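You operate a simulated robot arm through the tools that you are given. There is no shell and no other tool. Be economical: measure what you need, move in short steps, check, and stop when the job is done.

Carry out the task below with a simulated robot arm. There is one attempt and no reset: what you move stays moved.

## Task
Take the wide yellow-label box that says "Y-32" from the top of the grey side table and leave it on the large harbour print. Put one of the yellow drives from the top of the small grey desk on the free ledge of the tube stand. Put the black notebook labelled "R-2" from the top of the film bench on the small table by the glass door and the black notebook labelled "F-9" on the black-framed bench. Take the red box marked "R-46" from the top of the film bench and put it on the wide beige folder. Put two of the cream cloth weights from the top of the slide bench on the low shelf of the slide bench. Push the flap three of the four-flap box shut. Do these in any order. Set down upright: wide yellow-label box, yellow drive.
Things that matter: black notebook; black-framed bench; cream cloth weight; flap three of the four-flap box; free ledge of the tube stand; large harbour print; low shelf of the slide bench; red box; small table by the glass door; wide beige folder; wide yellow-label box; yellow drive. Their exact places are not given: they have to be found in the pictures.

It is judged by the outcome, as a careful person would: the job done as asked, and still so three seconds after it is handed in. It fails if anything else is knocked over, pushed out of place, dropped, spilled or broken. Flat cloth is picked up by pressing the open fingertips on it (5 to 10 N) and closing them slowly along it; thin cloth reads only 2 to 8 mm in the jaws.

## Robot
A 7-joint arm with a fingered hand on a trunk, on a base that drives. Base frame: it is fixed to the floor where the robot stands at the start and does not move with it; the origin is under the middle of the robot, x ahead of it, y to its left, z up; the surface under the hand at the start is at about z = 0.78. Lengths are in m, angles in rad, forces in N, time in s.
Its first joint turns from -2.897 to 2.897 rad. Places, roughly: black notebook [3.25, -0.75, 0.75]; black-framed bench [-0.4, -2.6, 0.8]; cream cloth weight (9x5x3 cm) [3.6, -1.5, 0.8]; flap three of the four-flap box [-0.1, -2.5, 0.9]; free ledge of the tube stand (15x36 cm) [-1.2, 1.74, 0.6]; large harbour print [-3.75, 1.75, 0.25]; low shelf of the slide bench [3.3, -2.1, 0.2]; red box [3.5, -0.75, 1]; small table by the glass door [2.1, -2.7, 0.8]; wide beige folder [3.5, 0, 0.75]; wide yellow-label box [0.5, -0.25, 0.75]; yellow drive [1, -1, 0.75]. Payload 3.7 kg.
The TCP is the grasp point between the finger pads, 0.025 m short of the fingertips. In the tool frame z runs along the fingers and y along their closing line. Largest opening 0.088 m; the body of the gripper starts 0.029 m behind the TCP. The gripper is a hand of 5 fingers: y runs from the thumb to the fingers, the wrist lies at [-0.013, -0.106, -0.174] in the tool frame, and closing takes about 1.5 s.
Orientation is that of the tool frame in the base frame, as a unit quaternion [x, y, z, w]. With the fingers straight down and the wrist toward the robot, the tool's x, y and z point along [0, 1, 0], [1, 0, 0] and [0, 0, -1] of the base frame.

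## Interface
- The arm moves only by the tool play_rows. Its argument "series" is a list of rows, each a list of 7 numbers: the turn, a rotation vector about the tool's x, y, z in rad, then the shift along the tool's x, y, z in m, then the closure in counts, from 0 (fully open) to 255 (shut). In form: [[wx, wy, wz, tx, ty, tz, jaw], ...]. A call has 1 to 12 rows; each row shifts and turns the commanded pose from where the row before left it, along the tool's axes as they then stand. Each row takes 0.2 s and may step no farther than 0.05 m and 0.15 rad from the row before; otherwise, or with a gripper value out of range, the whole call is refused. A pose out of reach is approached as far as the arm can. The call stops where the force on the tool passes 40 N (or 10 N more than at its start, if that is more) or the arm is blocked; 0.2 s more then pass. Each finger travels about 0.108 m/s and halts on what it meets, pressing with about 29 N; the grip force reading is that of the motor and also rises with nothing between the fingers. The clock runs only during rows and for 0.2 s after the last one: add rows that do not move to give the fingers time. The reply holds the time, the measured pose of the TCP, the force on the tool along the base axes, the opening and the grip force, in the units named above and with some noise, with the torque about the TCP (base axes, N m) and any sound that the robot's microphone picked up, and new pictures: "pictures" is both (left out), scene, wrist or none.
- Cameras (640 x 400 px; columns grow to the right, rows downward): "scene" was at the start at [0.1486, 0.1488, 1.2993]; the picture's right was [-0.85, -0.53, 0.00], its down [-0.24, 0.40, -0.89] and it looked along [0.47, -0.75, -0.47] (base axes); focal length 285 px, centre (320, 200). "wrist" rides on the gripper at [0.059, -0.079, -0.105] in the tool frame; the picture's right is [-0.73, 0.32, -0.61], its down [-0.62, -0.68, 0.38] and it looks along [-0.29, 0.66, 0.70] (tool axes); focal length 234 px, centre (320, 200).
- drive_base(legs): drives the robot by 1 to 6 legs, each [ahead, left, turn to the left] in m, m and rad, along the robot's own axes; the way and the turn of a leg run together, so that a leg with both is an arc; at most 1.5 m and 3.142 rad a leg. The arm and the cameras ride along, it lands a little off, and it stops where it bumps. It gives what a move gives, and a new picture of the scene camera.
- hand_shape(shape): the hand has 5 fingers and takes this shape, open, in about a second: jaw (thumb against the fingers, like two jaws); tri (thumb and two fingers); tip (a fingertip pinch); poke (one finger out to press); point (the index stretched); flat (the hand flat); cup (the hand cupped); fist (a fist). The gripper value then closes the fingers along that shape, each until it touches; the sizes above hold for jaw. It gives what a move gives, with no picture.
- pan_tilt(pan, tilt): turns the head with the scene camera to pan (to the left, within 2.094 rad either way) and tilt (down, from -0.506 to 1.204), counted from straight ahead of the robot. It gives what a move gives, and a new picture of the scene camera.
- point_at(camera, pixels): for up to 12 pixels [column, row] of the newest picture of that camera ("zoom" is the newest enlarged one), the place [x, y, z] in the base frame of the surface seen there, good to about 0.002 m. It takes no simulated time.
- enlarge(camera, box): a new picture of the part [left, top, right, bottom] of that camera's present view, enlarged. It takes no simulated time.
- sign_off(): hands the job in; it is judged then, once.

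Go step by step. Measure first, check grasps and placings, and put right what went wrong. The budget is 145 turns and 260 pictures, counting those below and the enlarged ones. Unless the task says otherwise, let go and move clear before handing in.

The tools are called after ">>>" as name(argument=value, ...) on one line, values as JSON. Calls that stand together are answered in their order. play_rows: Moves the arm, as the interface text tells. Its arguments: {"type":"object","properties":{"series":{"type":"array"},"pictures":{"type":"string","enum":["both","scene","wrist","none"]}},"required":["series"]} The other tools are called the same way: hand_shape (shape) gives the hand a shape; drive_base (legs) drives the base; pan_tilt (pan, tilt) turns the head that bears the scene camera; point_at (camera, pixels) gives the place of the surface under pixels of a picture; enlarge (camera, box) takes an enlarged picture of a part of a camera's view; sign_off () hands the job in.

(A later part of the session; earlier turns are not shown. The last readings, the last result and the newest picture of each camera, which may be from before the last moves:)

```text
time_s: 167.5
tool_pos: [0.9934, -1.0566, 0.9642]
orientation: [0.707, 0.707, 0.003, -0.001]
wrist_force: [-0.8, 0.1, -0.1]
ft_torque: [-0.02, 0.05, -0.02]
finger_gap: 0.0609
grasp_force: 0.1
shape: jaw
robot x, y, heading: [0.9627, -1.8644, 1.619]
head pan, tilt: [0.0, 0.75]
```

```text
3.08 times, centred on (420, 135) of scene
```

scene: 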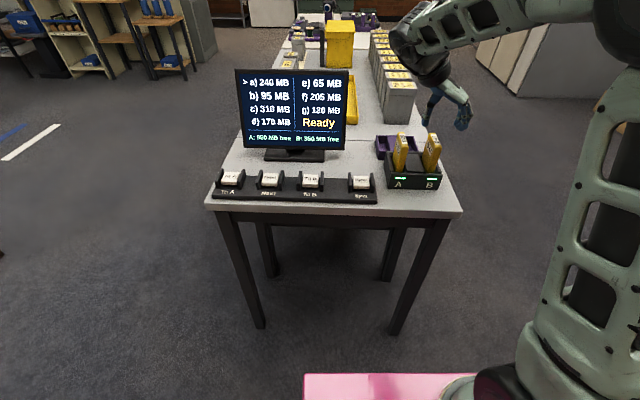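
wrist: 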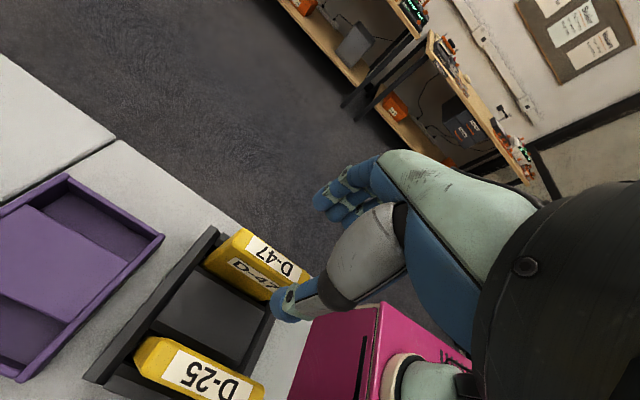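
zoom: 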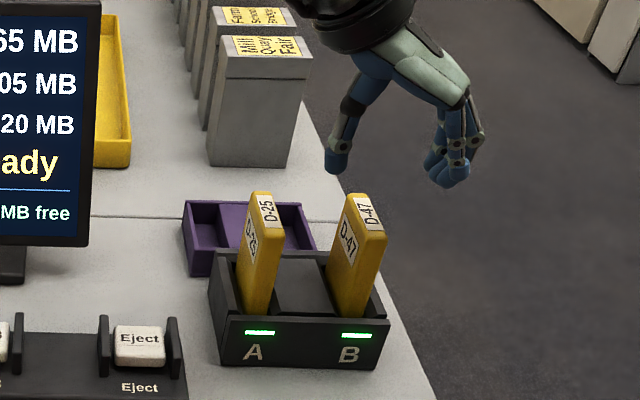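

The thumb and fingers straddle D-47. I'll descend to z≈0.885 and close.

>>> play_rows(series=[[0, 0, 0, 0, 0, 0.04, 80], [0, 0, 0, 0, 0, 0.025, 80], [0, 0, 0, 0, 0, 0.013, 80], [0, 0, 0, 0, 0, 0, 140], [0, 0, 0, 0, 0, 0, 200], [0, 0, 0, 0, 0, 0, 255], [0, 0, 0, 0, 0, 0, 255], [0, 0, 0, 0, 0, 0, 255], [0, 0, 0, 0, 0, 0, 255]], pictures="wrist")

>>> enlarge(camera="scene", box=[360, 70, 480, 200])

```text
time_s: 169.5
tool_pos: [0.9938, -1.0564, 0.8832]
orientation: [0.707, 0.707, 0.003, -0.001]
wrist_force: [-1.3, 0.5, 0.4]
ft_torque: [0.05, 0.08, 0.08]
finger_gap: 0.0127
grasp_force: 29.3
shape: jaw
robot x, y, heading: [0.966, -1.8647, 1.612]
head pan, tilt: [0.0, 0.75]
```

wrist: 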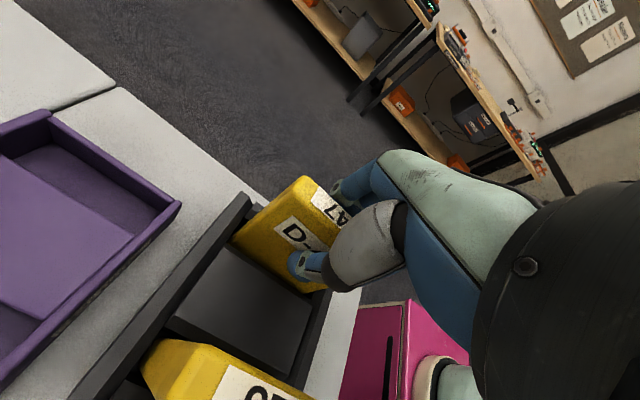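

```text
3.08 times, centred on (420, 135) of scene
```

zoom: 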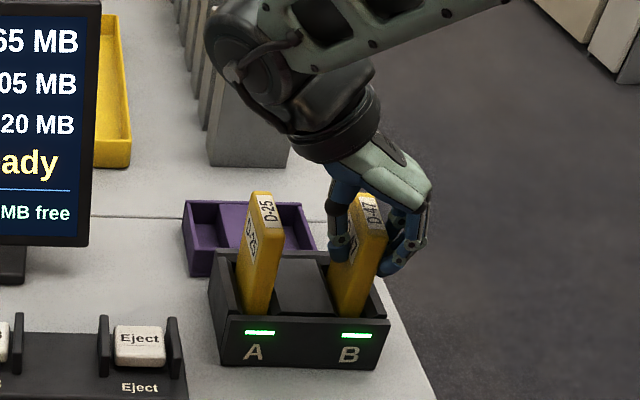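

The drive is gripped. I'll pull straight up gently and watch the force.

>>> play_rows(series=[[0, 0, 0, 0, 0, -0.005, 255], [0, 0, 0, 0, 0, -0.01, 255], [0, 0, 0, 0, 0, -0.015, 255], [0, 0, 0, 0, 0, -0.03, 255], [0, 0, 0, 0, 0, -0.04, 255], [0, 0, 0, 0, 0, -0.04, 255], [0, 0, 0, 0, 0, -0.04, 255], [0, 0, 0, 0, 0, 0, 255]], pictures="wrist")

>>> enlarge(camera="scene", box=[360, 40, 480, 200])

```text
time_s: 171.3
tool_pos: [0.9951, -1.0559, 1.0643]
orientation: [0.707, 0.707, 0.003, -0.001]
wrist_force: [-0.6, 1.3, -2.1]
ft_torque: [-0.03, 0.02, 0.02]
finger_gap: 0.0122
grasp_force: 29.4
shape: jaw
robot x, y, heading: [0.9635, -1.8645, 1.615]
head pan, tilt: [0.0, 0.75]
```

wrist: 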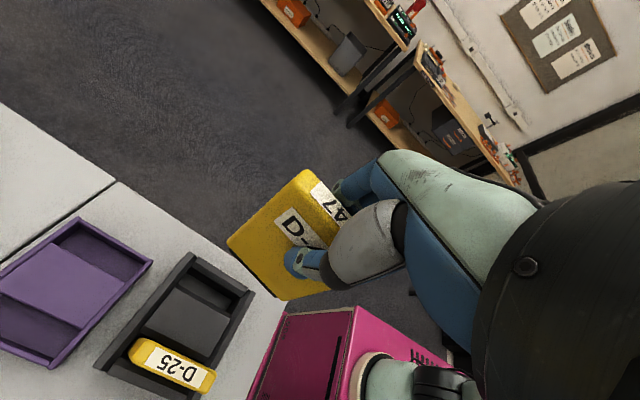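

```text
2.50 times, centred on (420, 120) of scene
```

zoom: 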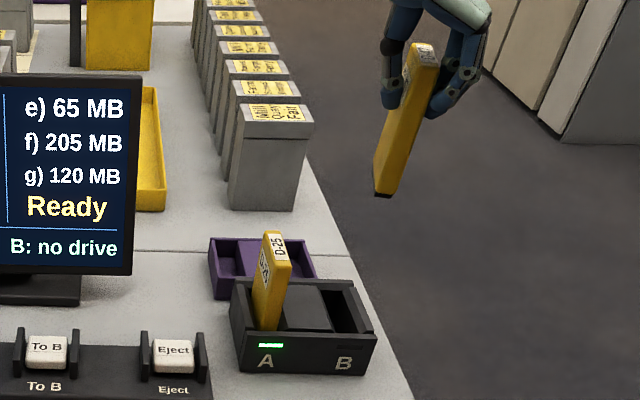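

The drive is out ("B: no drive" is only a status line) and D-25 is undisturbed. I'll measure the drive's bottom and drive carefully around to the tube stand.

>>> point_at(camera="zoom", pixels=[[382, 193], [395, 188], [400, 120], [425, 50], [378, 180]])

>>> play_rows(series=[[0, 0, 0, 0, 0, -0.045, 255], [0, 0, 0, 0, 0, -0.045, 255]], pictures="none")

>>> drive_base(legs=[[0, 0, 1.53], [1.07, -0.25, 0], [0, 0, -1.57], [1.0, 0, 0], [0.7, 0, 0]])

```text
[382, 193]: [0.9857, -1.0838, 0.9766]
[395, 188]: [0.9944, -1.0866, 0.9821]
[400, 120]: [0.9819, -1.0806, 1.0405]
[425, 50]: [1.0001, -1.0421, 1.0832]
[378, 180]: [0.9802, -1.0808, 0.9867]
```

```text
time_s: 171.9
tool_pos: [0.9941, -1.0573, 1.1541]
orientation: [0.707, 0.707, 0.002, -0.002]
wrist_force: [-0.3, 0.7, -1.6]
ft_torque: [-0.04, -0.03, -0.02]
finger_gap: 0.0124
grasp_force: 29.5
shape: jaw
robot x, y, heading: [0.9655, -1.8618, 1.615]
head pan, tilt: [0.0, 0.75]
```

```text
time_s: 193.3
tool_pos: [-0.0474, 0.9271, 1.1537]
orientation: [0.719, 0.695, 0.004, -0.001]
wrist_force: [0.0, -0.1, -2.2]
ft_torque: [0.0, 0.0, 0.02]
finger_gap: 0.0122
grasp_force: 29.1
shape: jaw
robot x, y, heading: [-0.0992, 0.1215, 1.588]
head pan, tilt: [0.0, 0.75]
```

scene: 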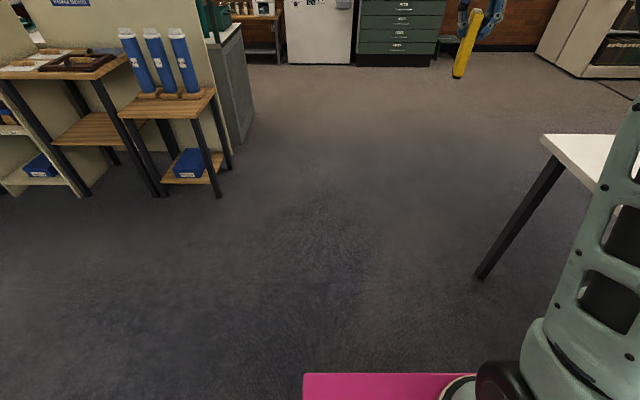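

The drive's bottom is 0.0875 below the TCP. I'll slide left and go ahead to the tube stand.

>>> drive_base(legs=[[0, 1.14, 0], [0.8, 0, 0]])

>>> pan_tilt(pan=-0.1, tilt=0.75)

```text
time_s: 203.1
tool_pos: [-1.2217, 1.7289, 1.1541]
orientation: [0.715, 0.699, 0.003, -0.001]
wrist_force: [-0.3, -0.4, -1.9]
ft_torque: [-0.01, -0.01, 0.01]
finger_gap: 0.0121
grasp_force: 28.6
shape: jaw
robot x, y, heading: [-1.2709, 0.9206, 1.593]
head pan, tilt: [0.0, 0.75]
```

scene: 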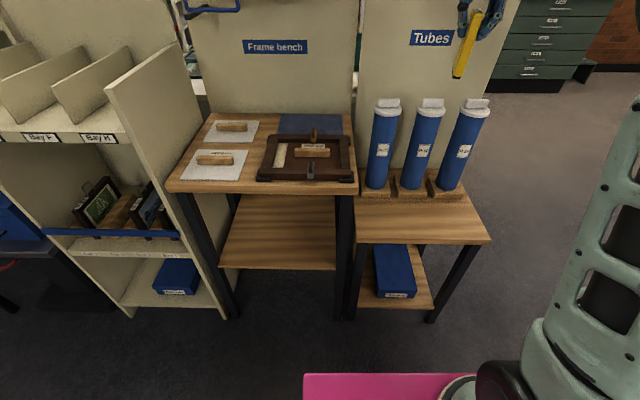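

```text
time_s: 203.8
tool_pos: [-1.2224, 1.7303, 1.1546]
orientation: [0.716, 0.698, 0.003, -0.002]
wrist_force: [-0.2, 0.0, -2.3]
ft_torque: [-0.01, 0.0, 0.01]
finger_gap: 0.012
grasp_force: 29.1
shape: jaw
robot x, y, heading: [-1.2718, 0.9261, 1.598]
head pan, tilt: [-0.099, 0.75]
```

scene: 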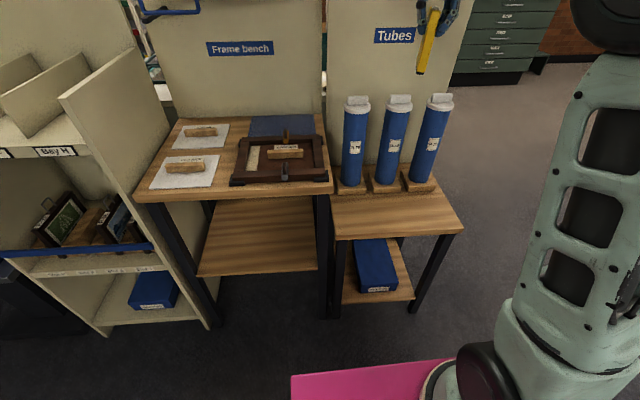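

The drive hangs above the ledge, but on descent the wrist would come near the frame bench on the left. I'll measure that and the tubes.

>>> point_at(camera="scene", pixels=[[330, 193], [140, 202], [325, 160], [352, 150], [388, 140], [425, 145], [350, 193], [420, 183], [462, 232], [340, 240], [400, 210]])

```text
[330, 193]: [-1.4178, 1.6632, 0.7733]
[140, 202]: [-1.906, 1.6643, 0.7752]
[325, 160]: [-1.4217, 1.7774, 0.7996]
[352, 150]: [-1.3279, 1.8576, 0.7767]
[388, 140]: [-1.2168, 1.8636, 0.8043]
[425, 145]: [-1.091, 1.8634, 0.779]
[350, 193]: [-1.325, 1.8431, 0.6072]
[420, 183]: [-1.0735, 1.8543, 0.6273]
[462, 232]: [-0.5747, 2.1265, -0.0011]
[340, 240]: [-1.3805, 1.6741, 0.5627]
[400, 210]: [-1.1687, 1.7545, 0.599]
```

The frame bench edge is at x=-1.40, z≈0.78. I'll shift to the ledge's right part (x≈-1.08) and descend in view.

>>> play_rows(series=[[0, 0, 0.0, -0.004, 0.0475, 0, 255], [0, 0, 0.0, -0.004, 0.0475, 0, 255], [0, 0, 0, -0.004, 0.0475, 0, 255], [0, 0, 0, 0, 0, 0.045, 255], [0, 0, 0, 0, 0, 0.045, 255], [0, 0, 0, 0, 0, 0.045, 255], [0, 0, 0, 0, 0, 0.045, 255], [0, 0, 0, 0, 0, 0.045, 255], [0, 0, 0, 0, 0, 0.045, 255], [0, 0, 0, 0, 0, 0.045, 255], [0, 0, 0, 0, 0, 0, 255]])

```text
time_s: 206.2
tool_pos: [-1.0788, 1.7137, 0.8381]
orientation: [0.715, 0.699, 0.003, -0.001]
wrist_force: [1.0, 0.4, -2.0]
ft_torque: [0.01, 0.01, 0.01]
finger_gap: 0.0122
grasp_force: 28.8
shape: jaw
robot x, y, heading: [-1.2683, 0.9217, 1.591]
head pan, tilt: [-0.099, 0.75]
```

scene: 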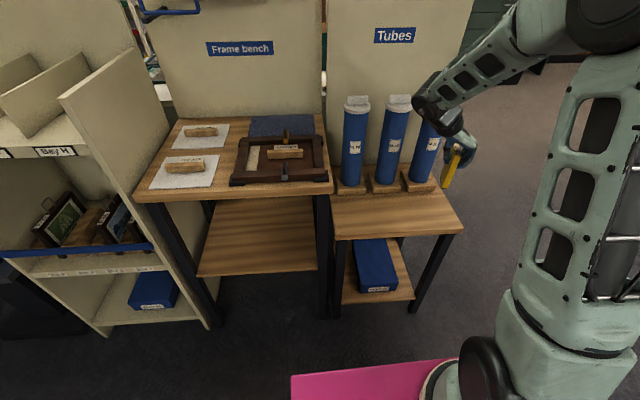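
wrist: 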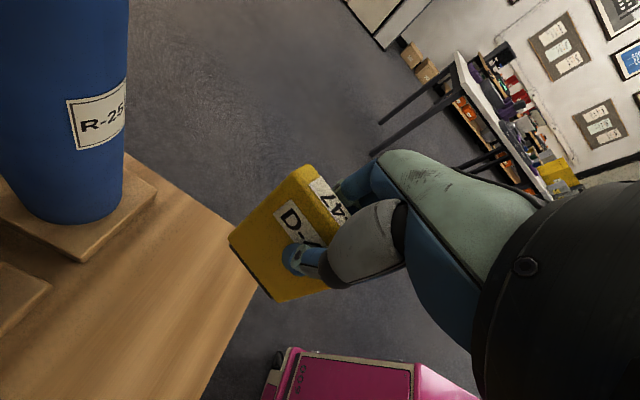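

Clear on all sides. I'll nudge 3 cm left and lower to near contact.

>>> play_rows(series=[[0, 0, 0.0, 0.002, -0.03, 0, 255], [0, 0, 0, 0, 0, 0.045, 255], [0, 0, 0, 0, 0, 0.045, 255], [0, 0, 0, 0, 0, 0.04, 255], [0, 0, 0, 0, 0, 0.012, 255], [0, 0, 0, 0, 0, 0.006, 255], [0, 0, 0, 0, 0, 0.003, 255], [0, 0, 0, 0, 0, 0, 255]])

```text
time_s: 207.8
tool_pos: [-1.1101, 1.7216, 0.6928]
orientation: [0.716, 0.698, 0.007, -0.005]
wrist_force: [-3.4, -3.4, 23.2]
ft_torque: [0.01, 0.01, 0.03]
finger_gap: 0.0147
grasp_force: 28.8
shape: jaw
robot x, y, heading: [-1.2666, 0.9226, 1.596]
head pan, tilt: [-0.099, 0.75]
stopped in row 7: the force on the tool passed its limit at 43 N (the readings are from after the stop); the commanded pose is now the measured one
```

scene: 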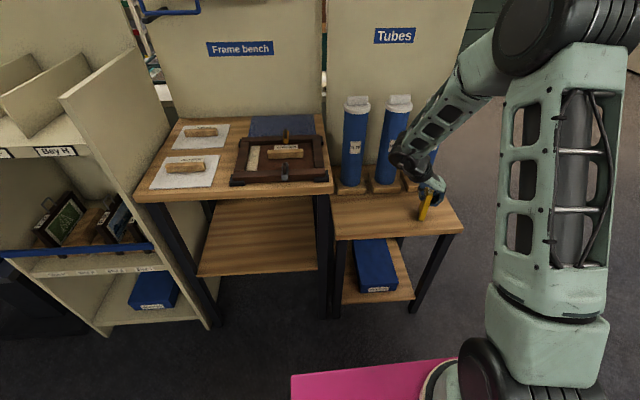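
wrist: 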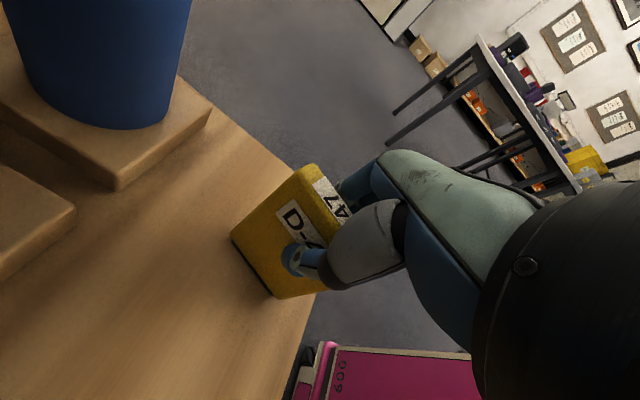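

It is firmly on the ledge. I'll ease the pressure slightly, open slowly and check before lifting.

>>> play_rows(series=[[0, 0, 0, 0, 0, -0.002, 255], [0, 0, 0, 0, 0, 0, 230], [0, 0, 0, 0, 0, 0, 200], [0, 0, 0, 0, 0, 0, 170], [0, 0, 0, 0, 0, 0, 140], [0, 0, 0, 0, 0, 0, 110], [0, 0, 0, 0, 0, 0, 80], [0, 0, 0, 0, 0, 0, 80], [0, 0, 0, 0, 0, 0, 80]])

>>> enlarge(camera="scene", box=[360, 140, 480, 250])

```text
time_s: 209.8
tool_pos: [-1.1097, 1.7216, 0.6927]
orientation: [0.714, 0.7, 0.006, -0.003]
wrist_force: [0.2, 0.3, -1.1]
ft_torque: [-0.01, -0.01, 0.0]
finger_gap: 0.0598
grasp_force: 0.0
shape: jaw
robot x, y, heading: [-1.2675, 0.9238, 1.601]
head pan, tilt: [-0.099, 0.75]
```

scene: 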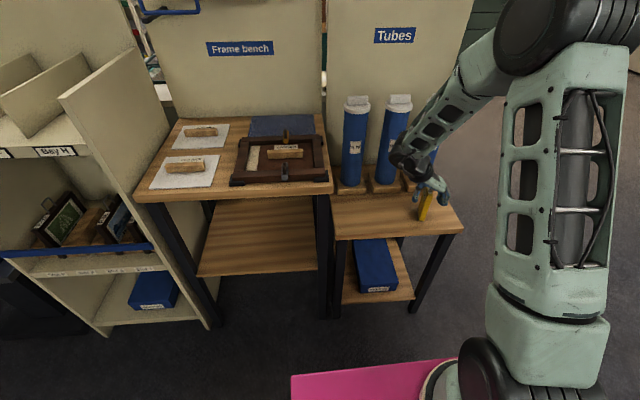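
wrist: 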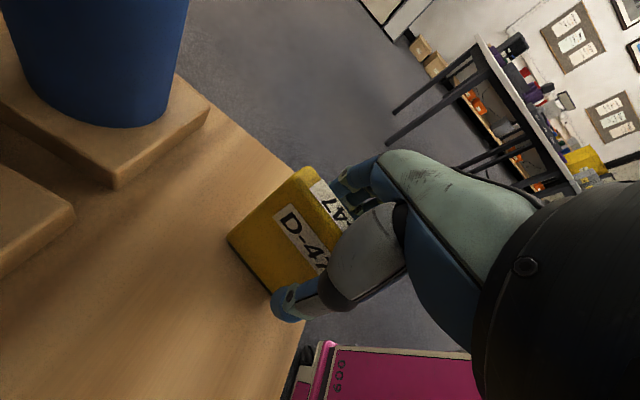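

```text
3.64 times, centred on (420, 195) of scene
```

zoom: 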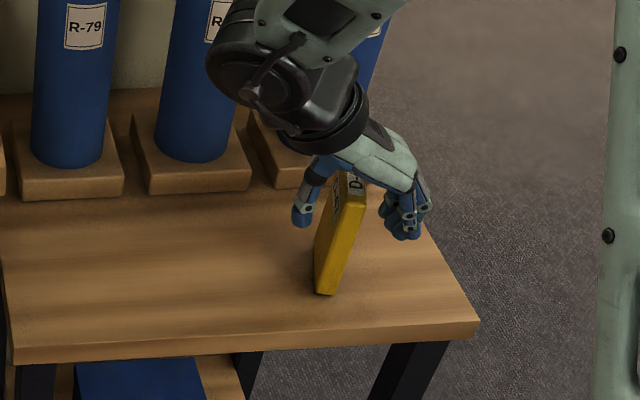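

The drive stands by itself between the open fingers. I'll lift straight up.

>>> play_rows(series=[[0, 0, 0, 0, 0, -0.02, 80], [0, 0, 0, 0, 0, -0.04, 80], [0, 0, 0, 0, 0, -0.045, 80], [0, 0, 0, 0, 0, -0.045, 80], [0, 0, 0, 0, 0, -0.045, 80], [0, 0, 0, 0, 0, -0.045, 0], [0, 0, 0, 0, 0, -0.045, 0], [0, 0, 0, 0, 0, -0.045, 0], [0, 0, 0, 0, 0, -0.045, 0], [0, 0, 0, 0, 0, -0.04, 0]], pictures="scene")

>>> enlarge(camera="scene", box=[360, 140, 480, 250])

>>> point_at(camera="zoom", pixels=[[325, 285], [345, 215], [355, 185], [338, 180]])

```text
time_s: 212.0
tool_pos: [-1.1101, 1.7155, 1.1064]
orientation: [0.714, 0.7, 0.005, -0.004]
wrist_force: [0.3, 0.3, -0.1]
ft_torque: [-0.02, 0.04, 0.01]
finger_gap: 0.0877
grasp_force: 0.1
shape: jaw
robot x, y, heading: [-1.2673, 0.9246, 1.59]
head pan, tilt: [-0.099, 0.75]
```

scene: 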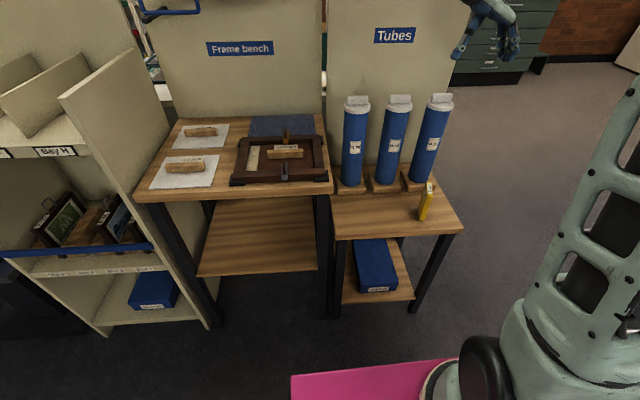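

```text
3.64 times, centred on (420, 195) of scene
```

zoom: 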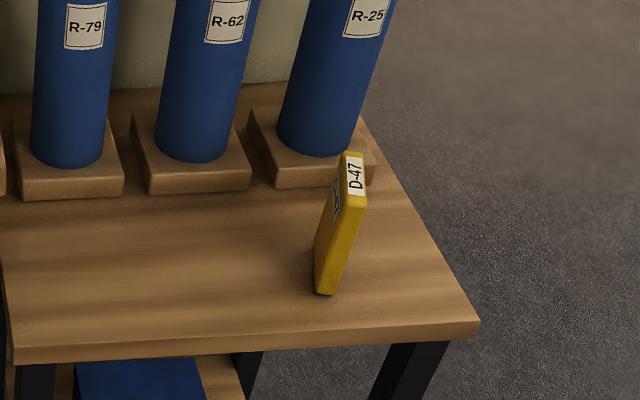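

```text
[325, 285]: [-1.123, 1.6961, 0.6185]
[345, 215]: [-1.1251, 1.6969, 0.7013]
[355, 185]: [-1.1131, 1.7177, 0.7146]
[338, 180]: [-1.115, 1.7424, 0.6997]
```

D-47 stands vertical and stable on the free ledge. Next is the black-framed bench: I'll re-yaw the hand to neutral, then drive there.

>>> play_rows(series=[[0, 0, -0.134, 0, -0.02, 0, 0], [0, 0, -0.134, 0, 0, 0, 0], [0, 0, -0.134, 0, 0, 0, 0], [0, 0, -0.134, 0, 0, 0, 0], [0, 0, -0.134, 0, 0, 0, 0], [0, 0, -0.134, 0, 0, 0, 0], [0, 0, -0.134, 0, 0, 0, 0], [0, 0, -0.134, 0, 0, 0, 0], [0, 0, -0.134, 0, 0, 0, 0], [0, 0, -0.134, 0, 0, 0, 0], [0, 0, -0.134, 0, 0, 0, 0], [0, 0, -0.134, 0, 0, 0, 0]], pictures="none")

>>> drive_base(legs=[[-0.8, 0, 0], [0, -1.1, 0], [0, 0, 1.57], [0, 0, 1.55], [0.9, 0, 0]])

>>> pan_tilt(pan=0.1, tilt=0.5)

```text
time_s: 214.6
tool_pos: [-1.1249, 1.7119, 1.1135]
orientation: [0.037, 0.999, 0.011, 0.006]
wrist_force: [-7.9, 1.9, 0.8]
ft_torque: [-0.14, -0.6, -0.15]
finger_gap: 0.0877
grasp_force: 0.1
shape: jaw
out of reach, approached as far as the arm can: row 10
robot x, y, heading: [-1.2695, 0.9235, 1.597]
head pan, tilt: [-0.099, 0.75]
```

```text
time_s: 235.7
tool_pos: [-0.3664, -1.4818, 1.1146]
orientation: [0.998, -0.057, -0.004, 0.012]
wrist_force: [-0.6, -0.2, 0.8]
ft_torque: [0.02, 0.0, 0.04]
finger_gap: 0.0875
grasp_force: 0.0
shape: jaw
robot x, y, heading: [-0.1897, -0.7032, -1.603]
head pan, tilt: [-0.099, 0.75]
```

scene: 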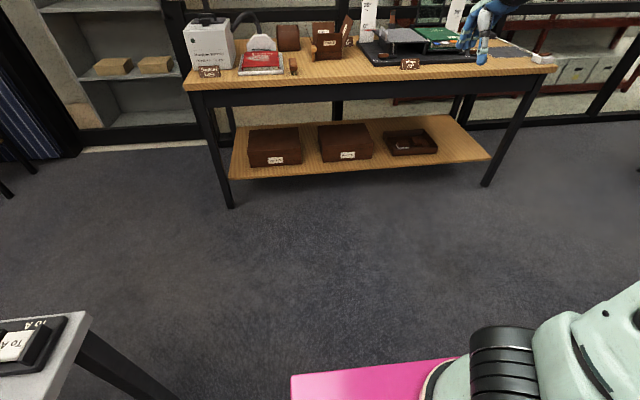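

```text
time_s: 236.5
tool_pos: [-0.3668, -1.4809, 1.1138]
orientation: [0.998, -0.057, -0.004, 0.012]
wrist_force: [0.9, 0.2, -0.6]
ft_torque: [0.04, 0.02, -0.01]
finger_gap: 0.0878
grasp_force: 0.0
shape: jaw
robot x, y, heading: [-0.1874, -0.7024, -1.6]
head pan, tilt: [0.099, 0.499]
```

scene: 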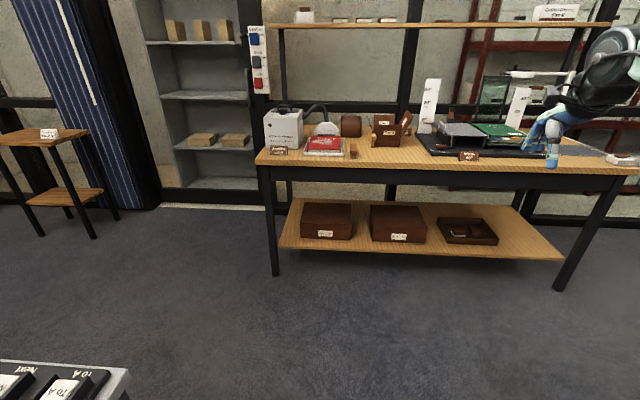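

The bench is in view, and the brown four-flap box is at about (390,130). I'll enlarge and measure the bench's contents.

>>> enlarge(camera="scene", box=[255, 85, 455, 205])

>>> point_at(camera="scene", pixels=[[388, 138], [388, 125], [404, 122], [374, 120], [260, 160], [638, 170], [350, 125], [330, 145], [320, 150], [400, 152], [470, 157], [445, 135]])

```text
3.20 times, centred on (355, 145) of scene
```

zoom: 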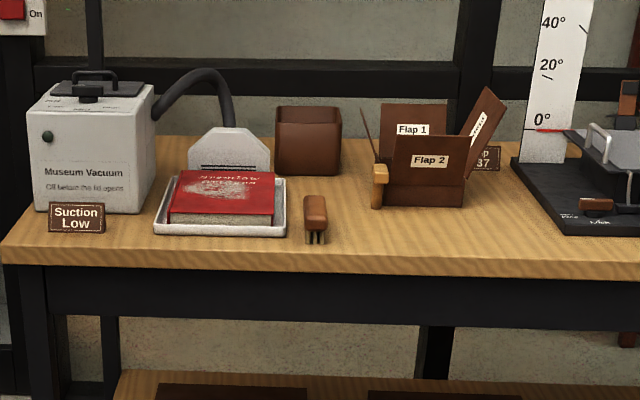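

```text
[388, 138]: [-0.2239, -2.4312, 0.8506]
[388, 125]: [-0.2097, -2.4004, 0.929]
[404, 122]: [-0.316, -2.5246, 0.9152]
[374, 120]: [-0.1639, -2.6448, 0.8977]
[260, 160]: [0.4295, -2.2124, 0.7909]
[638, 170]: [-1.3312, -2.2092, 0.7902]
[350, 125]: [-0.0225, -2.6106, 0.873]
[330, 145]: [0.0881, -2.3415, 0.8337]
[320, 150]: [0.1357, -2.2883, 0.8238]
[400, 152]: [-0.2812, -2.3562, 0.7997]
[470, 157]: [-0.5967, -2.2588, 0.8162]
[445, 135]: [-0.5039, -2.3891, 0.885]
```

Flap 1 is at the back and Flap 2 at the front; the side flaps' labels need a closer look. I'll approach, offset to one side.

>>> drive_base(legs=[[0, 0.3, 0.03], [0.65, 0, 0]])

>>> pan_tilt(pan=-0.1, tilt=0.6)

>>> enlarge(camera="scene", box=[260, 110, 460, 240])

```text
time_s: 241.8
tool_pos: [-0.0522, -2.1505, 1.1144]
orientation: [0.999, -0.044, -0.004, 0.011]
wrist_force: [0.5, 1.3, 0.6]
ft_torque: [-0.01, 0.02, -0.01]
finger_gap: 0.0877
grasp_force: 0.1
shape: jaw
robot x, y, heading: [0.1062, -1.3688, -1.576]
head pan, tilt: [0.099, 0.499]
```

scene: 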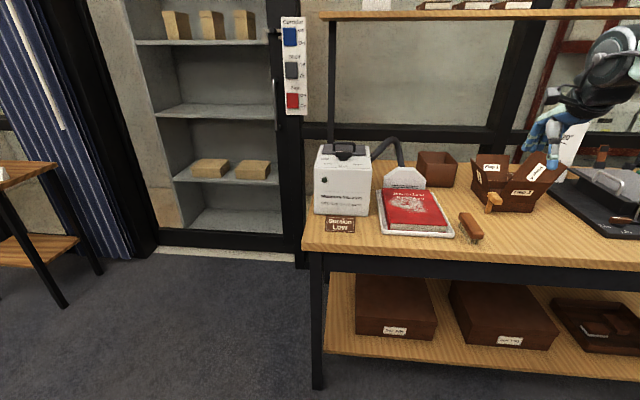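

```text
time_s: 242.5
tool_pos: [-0.0512, -2.1506, 1.1143]
orientation: [0.999, -0.044, -0.004, 0.012]
wrist_force: [-0.1, 0.4, 0.3]
ft_torque: [-0.01, -0.01, 0.02]
finger_gap: 0.0878
grasp_force: 0.1
shape: jaw
robot x, y, heading: [0.1113, -1.3651, -1.583]
head pan, tilt: [-0.099, 0.6]
```

scene: 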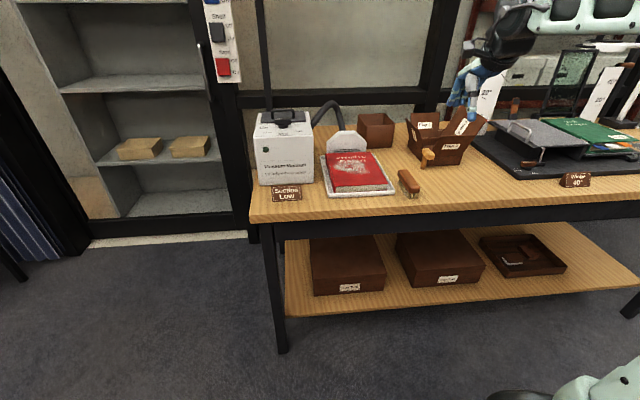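

```text
3.08 times, centred on (360, 175) of scene
```

zoom: 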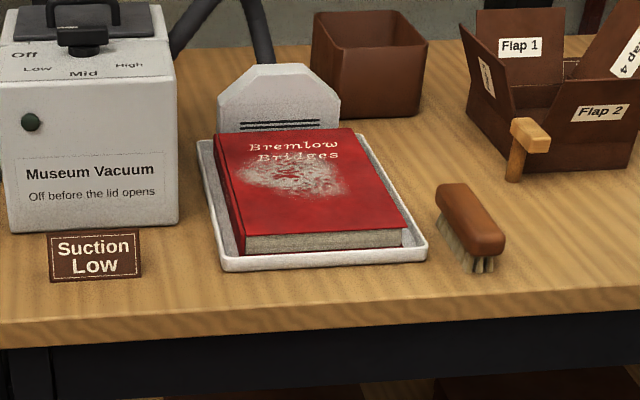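

The right-hand flap reads Flap 4, so flap 3 should be the left one. I'll zoom in on the box.

>>> enlarge(camera="scene", box=[395, 95, 500, 175])

>>> point_at(camera="zoom", pixels=[[100, 140], [85, 90], [150, 220], [195, 240], [345, 245], [180, 330], [195, 350], [130, 180], [170, 220], [120, 240], [300, 200], [260, 320]])

```text
5.00 times, centred on (448, 135) of scene
```

zoom: 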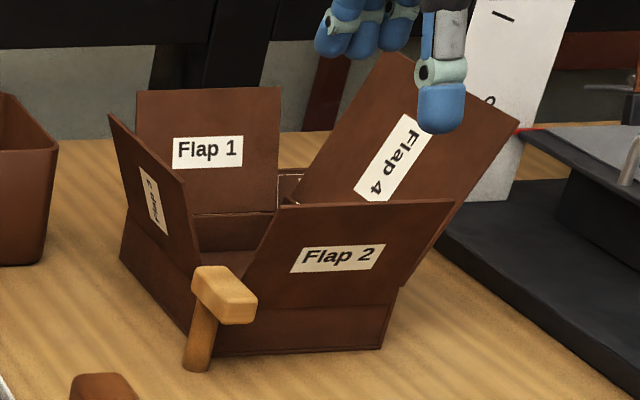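

```text
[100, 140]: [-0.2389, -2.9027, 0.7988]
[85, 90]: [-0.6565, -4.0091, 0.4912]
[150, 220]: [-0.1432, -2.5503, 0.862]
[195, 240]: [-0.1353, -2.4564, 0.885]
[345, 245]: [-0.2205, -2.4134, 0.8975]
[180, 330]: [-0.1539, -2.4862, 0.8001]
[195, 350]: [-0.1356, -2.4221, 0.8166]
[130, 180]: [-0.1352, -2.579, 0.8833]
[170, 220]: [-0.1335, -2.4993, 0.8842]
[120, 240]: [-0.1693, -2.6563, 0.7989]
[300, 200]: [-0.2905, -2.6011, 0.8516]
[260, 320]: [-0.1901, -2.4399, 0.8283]
```

Flap 3 is the left flap, hinged near x≈-0.15 and leaning slightly outward. I'll move 0.33 m closer and close the hand to make a pusher.

>>> drive_base(legs=[[0.33, 0, 0]])

>>> pan_tilt(pan=-0.1, tilt=0.75)

>>> enlarge(camera="scene", box=[400, 110, 520, 210])

```text
time_s: 244.7
tool_pos: [-0.0535, -2.4819, 1.1147]
orientation: [0.999, -0.044, -0.004, 0.012]
wrist_force: [-0.4, 0.1, 0.7]
ft_torque: [0.0, 0.01, 0.01]
finger_gap: 0.0879
grasp_force: 0.0
shape: jaw
robot x, y, heading: [0.1072, -1.6973, -1.572]
head pan, tilt: [-0.099, 0.6]
```

scene: 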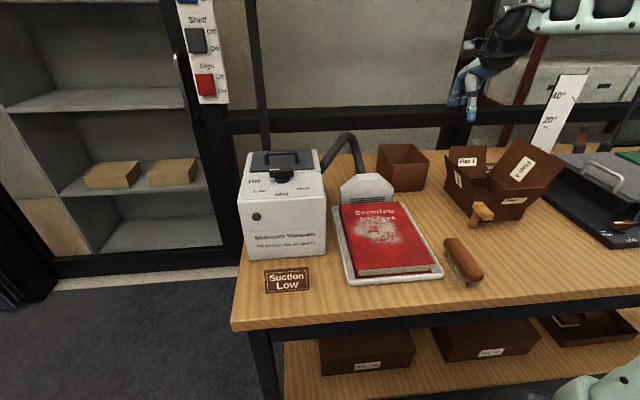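

```text
time_s: 245.4
tool_pos: [-0.0526, -2.4816, 1.1143]
orientation: [0.999, -0.044, -0.003, 0.012]
wrist_force: [-0.3, -0.4, 0.0]
ft_torque: [-0.02, -0.04, -0.02]
finger_gap: 0.0877
grasp_force: 0.1
shape: jaw
robot x, y, heading: [0.1022, -1.6983, -1.574]
head pan, tilt: [-0.099, 0.75]
```

scene: 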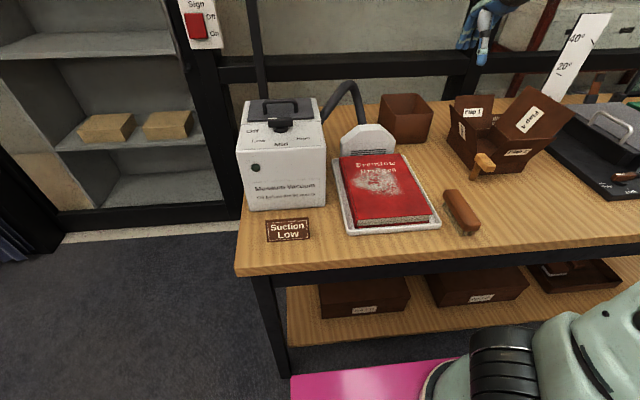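

```text
4.00 times, centred on (460, 160) of scene
```

zoom: 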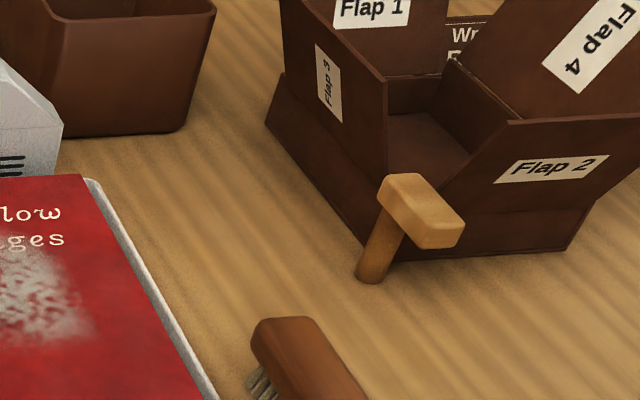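

The outer label reads "Flap 3", so it is confirmed. I'll take exact points on the flap and the peg.

>>> point_at(camera="zoom", pixels=[[295, 30], [380, 85], [340, 60], [290, 75], [385, 170], [330, 85], [360, 150], [350, 200], [400, 190], [440, 235], [370, 275], [590, 130]])

>>> enlarge(camera="scene", box=[430, 75, 550, 175])

```text
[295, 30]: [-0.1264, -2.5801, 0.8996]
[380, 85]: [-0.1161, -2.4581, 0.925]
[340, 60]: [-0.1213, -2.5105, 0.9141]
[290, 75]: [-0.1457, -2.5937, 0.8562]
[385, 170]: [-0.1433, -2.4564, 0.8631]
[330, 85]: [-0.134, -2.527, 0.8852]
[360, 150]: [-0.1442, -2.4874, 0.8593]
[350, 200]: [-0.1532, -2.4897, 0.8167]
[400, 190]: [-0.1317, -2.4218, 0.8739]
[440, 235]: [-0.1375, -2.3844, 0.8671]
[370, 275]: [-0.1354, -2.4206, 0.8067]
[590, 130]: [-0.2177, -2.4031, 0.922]
```

```text
4.00 times, centred on (490, 125) of scene
```

zoom: 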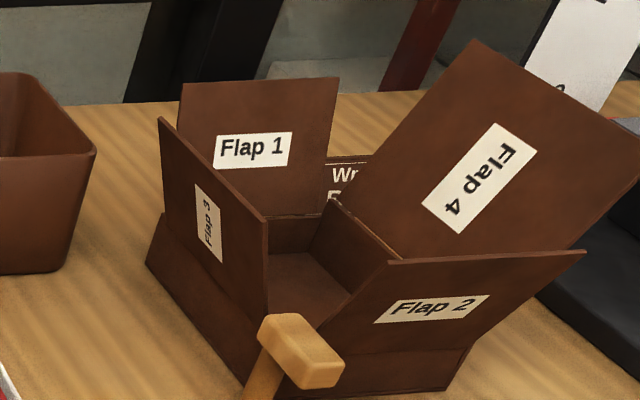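

Flap 3's hinge is at x≈-0.147, z≈0.855; its top is at (-0.115, 0.928), y centre -2.525. I'll close the hand and bring it down beside the flap's outer face.

>>> play_rows(series=[[0, 0, 0, 0.0187, 0.0415, 0, 100], [0, 0, 0, 0, 0, 0, 200], [0, 0, 0, 0, 0, 0, 255], [0, 0, 0, 0, 0, 0, 255], [0, 0, 0, 0, 0, 0.045, 255], [0, 0, 0, 0, 0, 0.045, 255], [0, 0, 0, 0, 0, 0.045, 255], [0, 0, 0, 0, 0, 0.04, 255], [0, 0, 0, 0, 0, 0, 255]])

>>> enlarge(camera="scene", box=[390, 60, 550, 190])

```text
time_s: 247.4
tool_pos: [-0.0395, -2.53, 0.9386]
orientation: [0.999, -0.045, -0.004, 0.012]
wrist_force: [0.1, 0.2, 0.3]
ft_torque: [0.0, 0.0, -0.02]
finger_gap: 0.0001
grasp_force: 29.1
shape: jaw
robot x, y, heading: [0.1044, -1.7015, -1.573]
head pan, tilt: [-0.099, 0.75]
```

scene: 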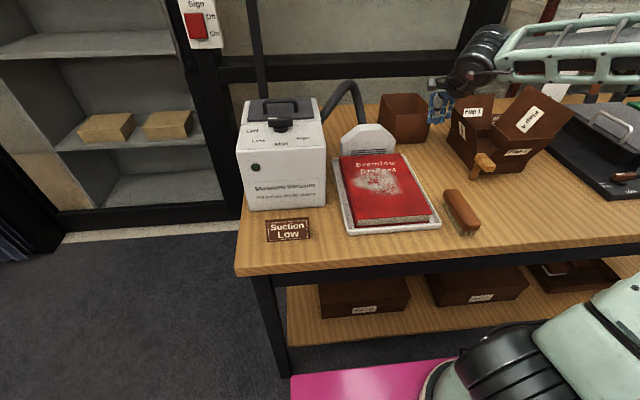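
wrist: 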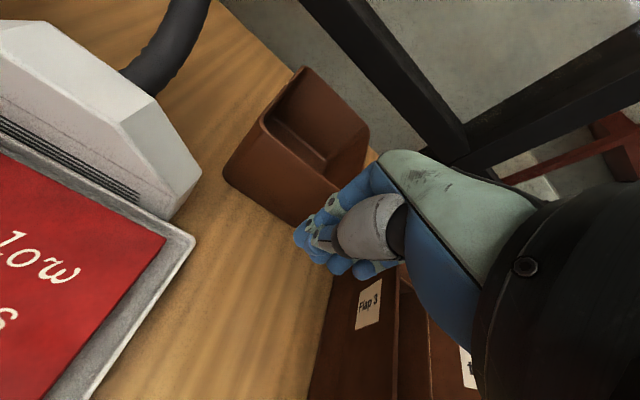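

```text
3.08 times, centred on (470, 125) of scene
```

zoom: 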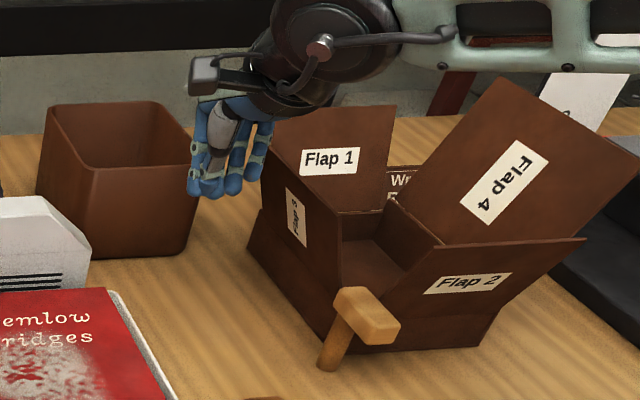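

The finger block is right beside flap 3. I'll push toward -x in small steps, then inward and down.

>>> play_rows(series=[[0, 0, 0, -0.02, 0, 0, 255], [0, 0, 0, -0.02, 0, 0, 255], [0, 0, 0, -0.02, 0, 0, 255], [0, 0, 0, -0.02, 0, 0, 255], [0, 0, 0, -0.018, 0, 0.004, 255], [0, 0, 0, -0.018, 0, 0.006, 255], [0, 0, 0, 0, 0, 0, 255]], pictures="wrist")

>>> enlarge(camera="scene", box=[390, 60, 550, 190])

```text
time_s: 249.0
tool_pos: [-0.1552, -2.5192, 0.9306]
orientation: [0.999, -0.044, -0.006, 0.012]
wrist_force: [0.6, 0.6, 0.2]
ft_torque: [-0.03, -0.02, 0.0]
finger_gap: 0.0001
grasp_force: 29.3
shape: jaw
robot x, y, heading: [0.1064, -1.7001, -1.577]
head pan, tilt: [-0.099, 0.75]
```

wrist: 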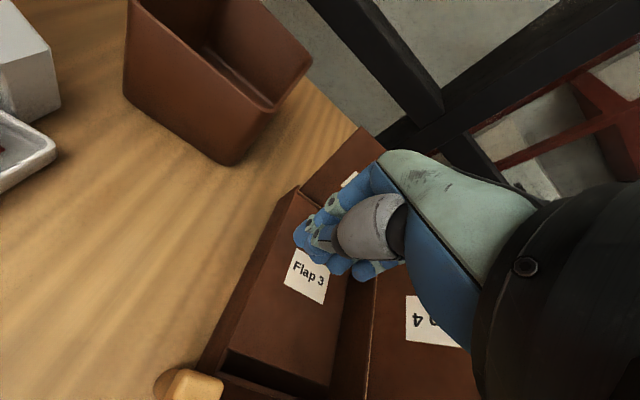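

```text
3.08 times, centred on (470, 125) of scene
```

zoom: 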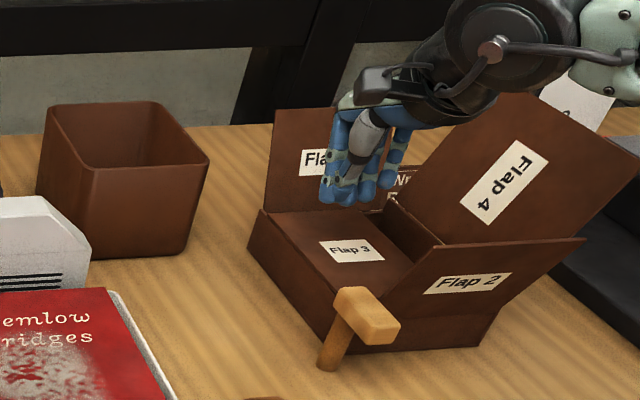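

The flap has swung over. I'll press it down to the shut position, within the force limit.

>>> play_rows(series=[[0, 0, 0, -0.015, 0, 0.012, 255], [0, 0, 0, -0.01, 0, 0.012, 255], [0, 0, 0, 0, 0, 0.01, 255], [0, 0, 0, 0, 0, 0.008, 255], [0, 0, 0, 0, 0, 0.008, 255], [0, 0, 0, 0, 0, 0.006, 255], [0, 0, 0, 0, 0, 0, 255]], pictures="wrist")

>>> enlarge(camera="scene", box=[390, 60, 550, 190])

```text
time_s: 250.6
tool_pos: [-0.1824, -2.5189, 0.8757]
orientation: [0.999, -0.045, -0.004, 0.012]
wrist_force: [-0.4, -0.6, 2.3]
ft_torque: [0.02, 0.02, 0.02]
finger_gap: 0.0
grasp_force: 28.8
shape: jaw
robot x, y, heading: [0.1067, -1.6995, -1.574]
head pan, tilt: [-0.099, 0.75]
```

wrist: 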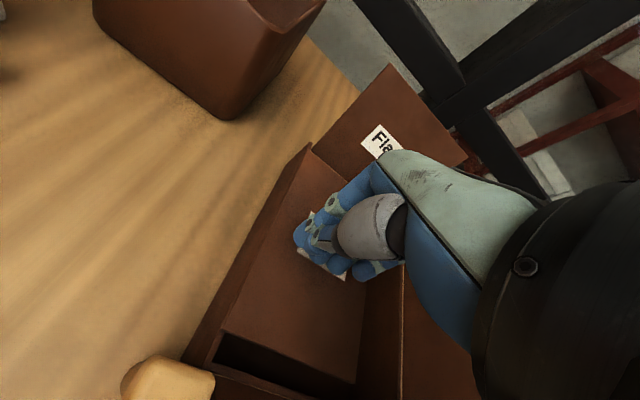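

```text
3.08 times, centred on (470, 125) of scene
```

zoom: 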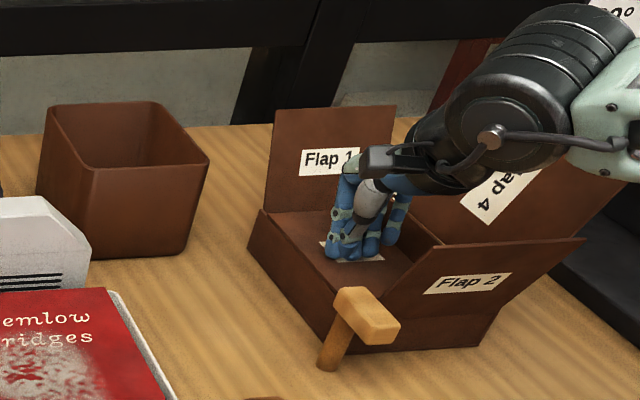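

The fingertips rest on the flap at hinge height. I'll press a few mm more, then lift straight up and check that it stays.

>>> play_rows(series=[[0, 0, 0, 0, 0, 0.004, 255], [0, 0, 0, 0, 0, 0.003, 255], [0, 0, 0, 0, 0, 0, 255], [0, 0, 0, 0, 0, -0.03, 255], [0, 0, 0, 0, 0, -0.045, 255], [0, 0, 0, 0, 0, -0.045, 255], [0, 0, 0, 0, 0, -0.045, 255], [0, 0, 0, 0, 0, -0.045, 255], [0, 0, 0, 0, 0, -0.045, 255]], pictures="wrist")

>>> enlarge(camera="scene", box=[390, 60, 550, 190])

>>> point_at(camera="zoom", pixels=[[270, 225], [330, 300], [400, 270], [350, 250], [370, 220], [300, 260]])

```text
time_s: 251.2
tool_pos: [-0.1807, -2.5222, 0.8743]
orientation: [0.999, -0.044, -0.006, 0.018]
wrist_force: [-2.2, 1.3, 11.5]
ft_torque: [0.03, -0.03, 0.03]
finger_gap: 0.0
grasp_force: 28.6
shape: jaw
robot x, y, heading: [0.105, -1.7002, -1.578]
head pan, tilt: [-0.099, 0.75]
stopped in row 2: the force on the tool passed its limit at 45 N (the readings are from after the stop); the commanded pose is now the measured one
```

wrist: 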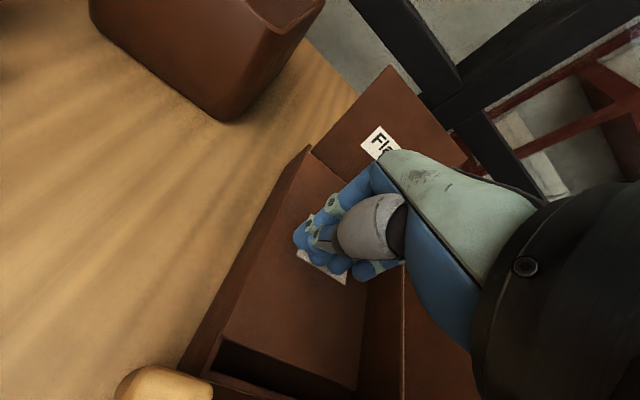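

```text
3.08 times, centred on (470, 125) of scene
```

zoom: 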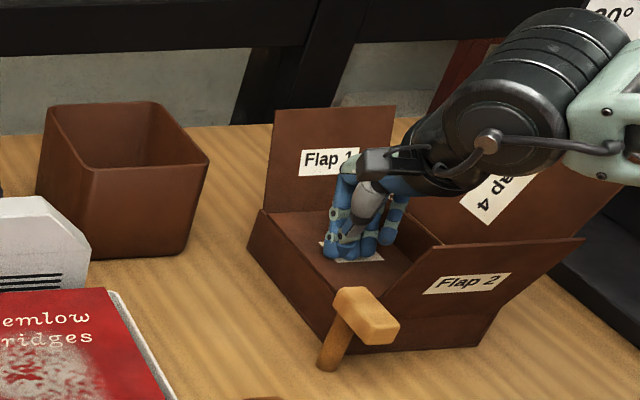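

```text
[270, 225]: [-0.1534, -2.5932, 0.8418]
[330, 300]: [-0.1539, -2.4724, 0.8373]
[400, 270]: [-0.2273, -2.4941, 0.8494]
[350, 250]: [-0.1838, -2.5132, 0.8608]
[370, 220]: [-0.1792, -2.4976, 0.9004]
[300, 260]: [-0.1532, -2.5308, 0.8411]
```

The flap is fully down (45 N of hard stop, surface at z≈0.85). I'll lift away and check.

>>> play_rows(series=[[0, 0, 0, 0, 0, -0.03, 255], [0, 0, 0, 0, 0, -0.045, 255], [0, 0, 0, 0, 0, -0.045, 255], [0, 0, 0, 0, 0, -0.045, 255], [0, 0, 0, 0, 0, -0.045, 255], [0, 0, 0, 0, 0, -0.045, 255], [0, 0, 0, 0, 0, 0, 0], [0, 0, 0, 0, 0, 0, 0], [0, 0, 0, 0, 0, 0, 0]], pictures="none")

>>> enlarge(camera="scene", box=[390, 60, 550, 190])

>>> point_at(camera="zoom", pixels=[[340, 245], [400, 270], [300, 230], [350, 215], [360, 290], [280, 240]])

>>> pan_tilt(pan=-0.5, tilt=0.7)

```text
time_s: 253.2
tool_pos: [-0.1763, -2.5116, 1.1271]
orientation: [0.999, -0.044, -0.005, 0.017]
wrist_force: [-0.5, 0.8, 0.6]
ft_torque: [-0.04, 0.0, 0.0]
finger_gap: 0.0879
grasp_force: 0.0
shape: jaw
robot x, y, heading: [0.1036, -1.702, -1.578]
head pan, tilt: [-0.099, 0.75]
```

```text
3.08 times, centred on (470, 125) of scene
```

zoom: 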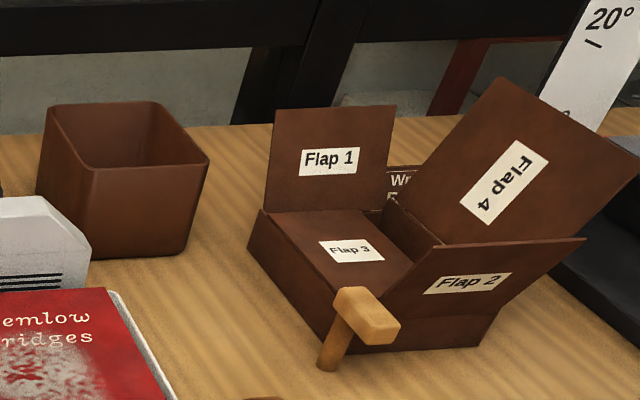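

```text
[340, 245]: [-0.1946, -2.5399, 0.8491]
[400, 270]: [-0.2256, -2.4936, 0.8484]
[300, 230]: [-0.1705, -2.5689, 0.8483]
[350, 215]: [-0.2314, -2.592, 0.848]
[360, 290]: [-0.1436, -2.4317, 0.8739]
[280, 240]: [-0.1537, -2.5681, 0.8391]
```

```text
time_s: 254.0
tool_pos: [-0.1767, -2.51, 1.1255]
orientation: [0.999, -0.045, -0.006, 0.017]
wrist_force: [0.1, -0.3, -0.5]
ft_torque: [0.01, 0.05, 0.0]
finger_gap: 0.0877
grasp_force: 0.1
shape: jaw
robot x, y, heading: [0.1063, -1.6996, -1.576]
head pan, tilt: [-0.499, 0.7]
```

scene: 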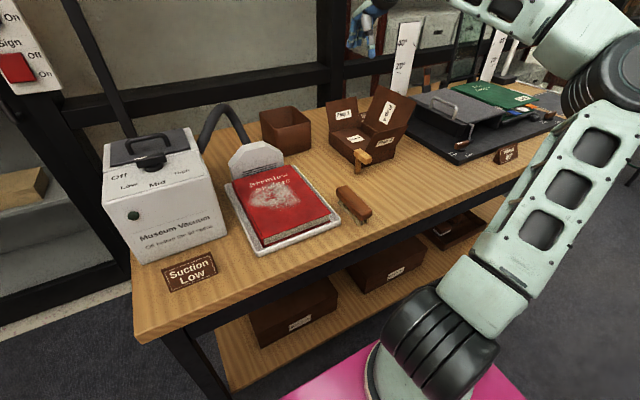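

Flap 3 is shut and level at z≈0.848, with nothing else disturbed. Now to the film bench: I'll back off, turn to +x and drive.

>>> drive_base(legs=[[-0.35, 0, 0], [0, 0, 1.57], [0, -0.25, 0], [1.4, 0, 0]])

>>> pan_tilt(pan=0.2, tilt=0.4)

```text
time_s: 259.2
tool_pos: [0.7972, -1.8688, 1.1272]
orientation: [0.833, 0.553, 0.005, 0.018]
wrist_force: [-0.3, 0.7, -0.1]
ft_torque: [-0.05, 0.0, 0.0]
finger_gap: 0.0876
grasp_force: 0.1
shape: jaw
robot x, y, heading: [0.1111, -1.3534, -0.312]
head pan, tilt: [-0.499, 0.7]
stopped in leg 2: the robot was blocked; the commanded pose is now the measured one
```

scene: 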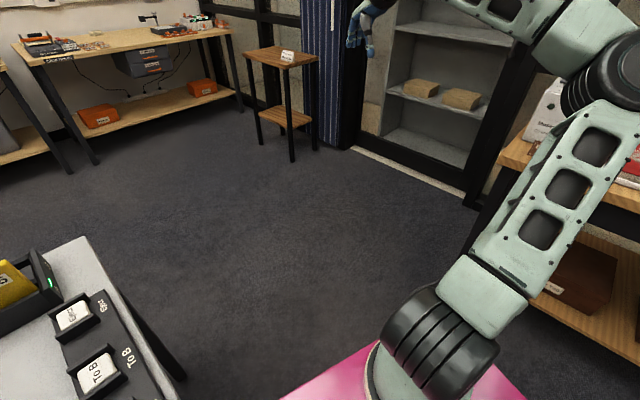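

```text
time_s: 260.3
tool_pos: [0.7957, -1.8681, 1.1273]
orientation: [0.832, 0.554, 0.005, 0.017]
wrist_force: [-0.2, -0.3, -0.4]
ft_torque: [0.02, 0.03, 0.01]
finger_gap: 0.0876
grasp_force: 0.1
shape: jaw
robot x, y, heading: [0.1071, -1.3564, -0.317]
head pan, tilt: [0.201, 0.4]
```

scene: 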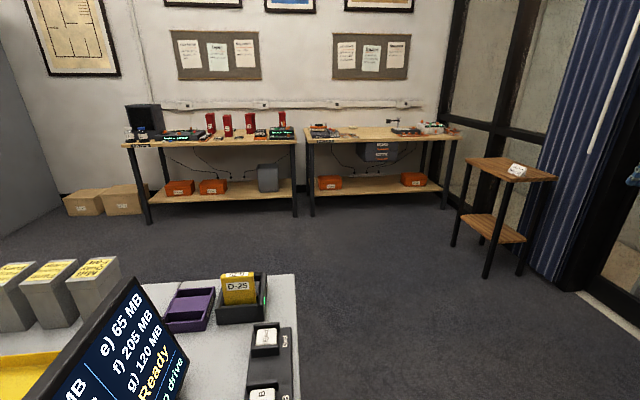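

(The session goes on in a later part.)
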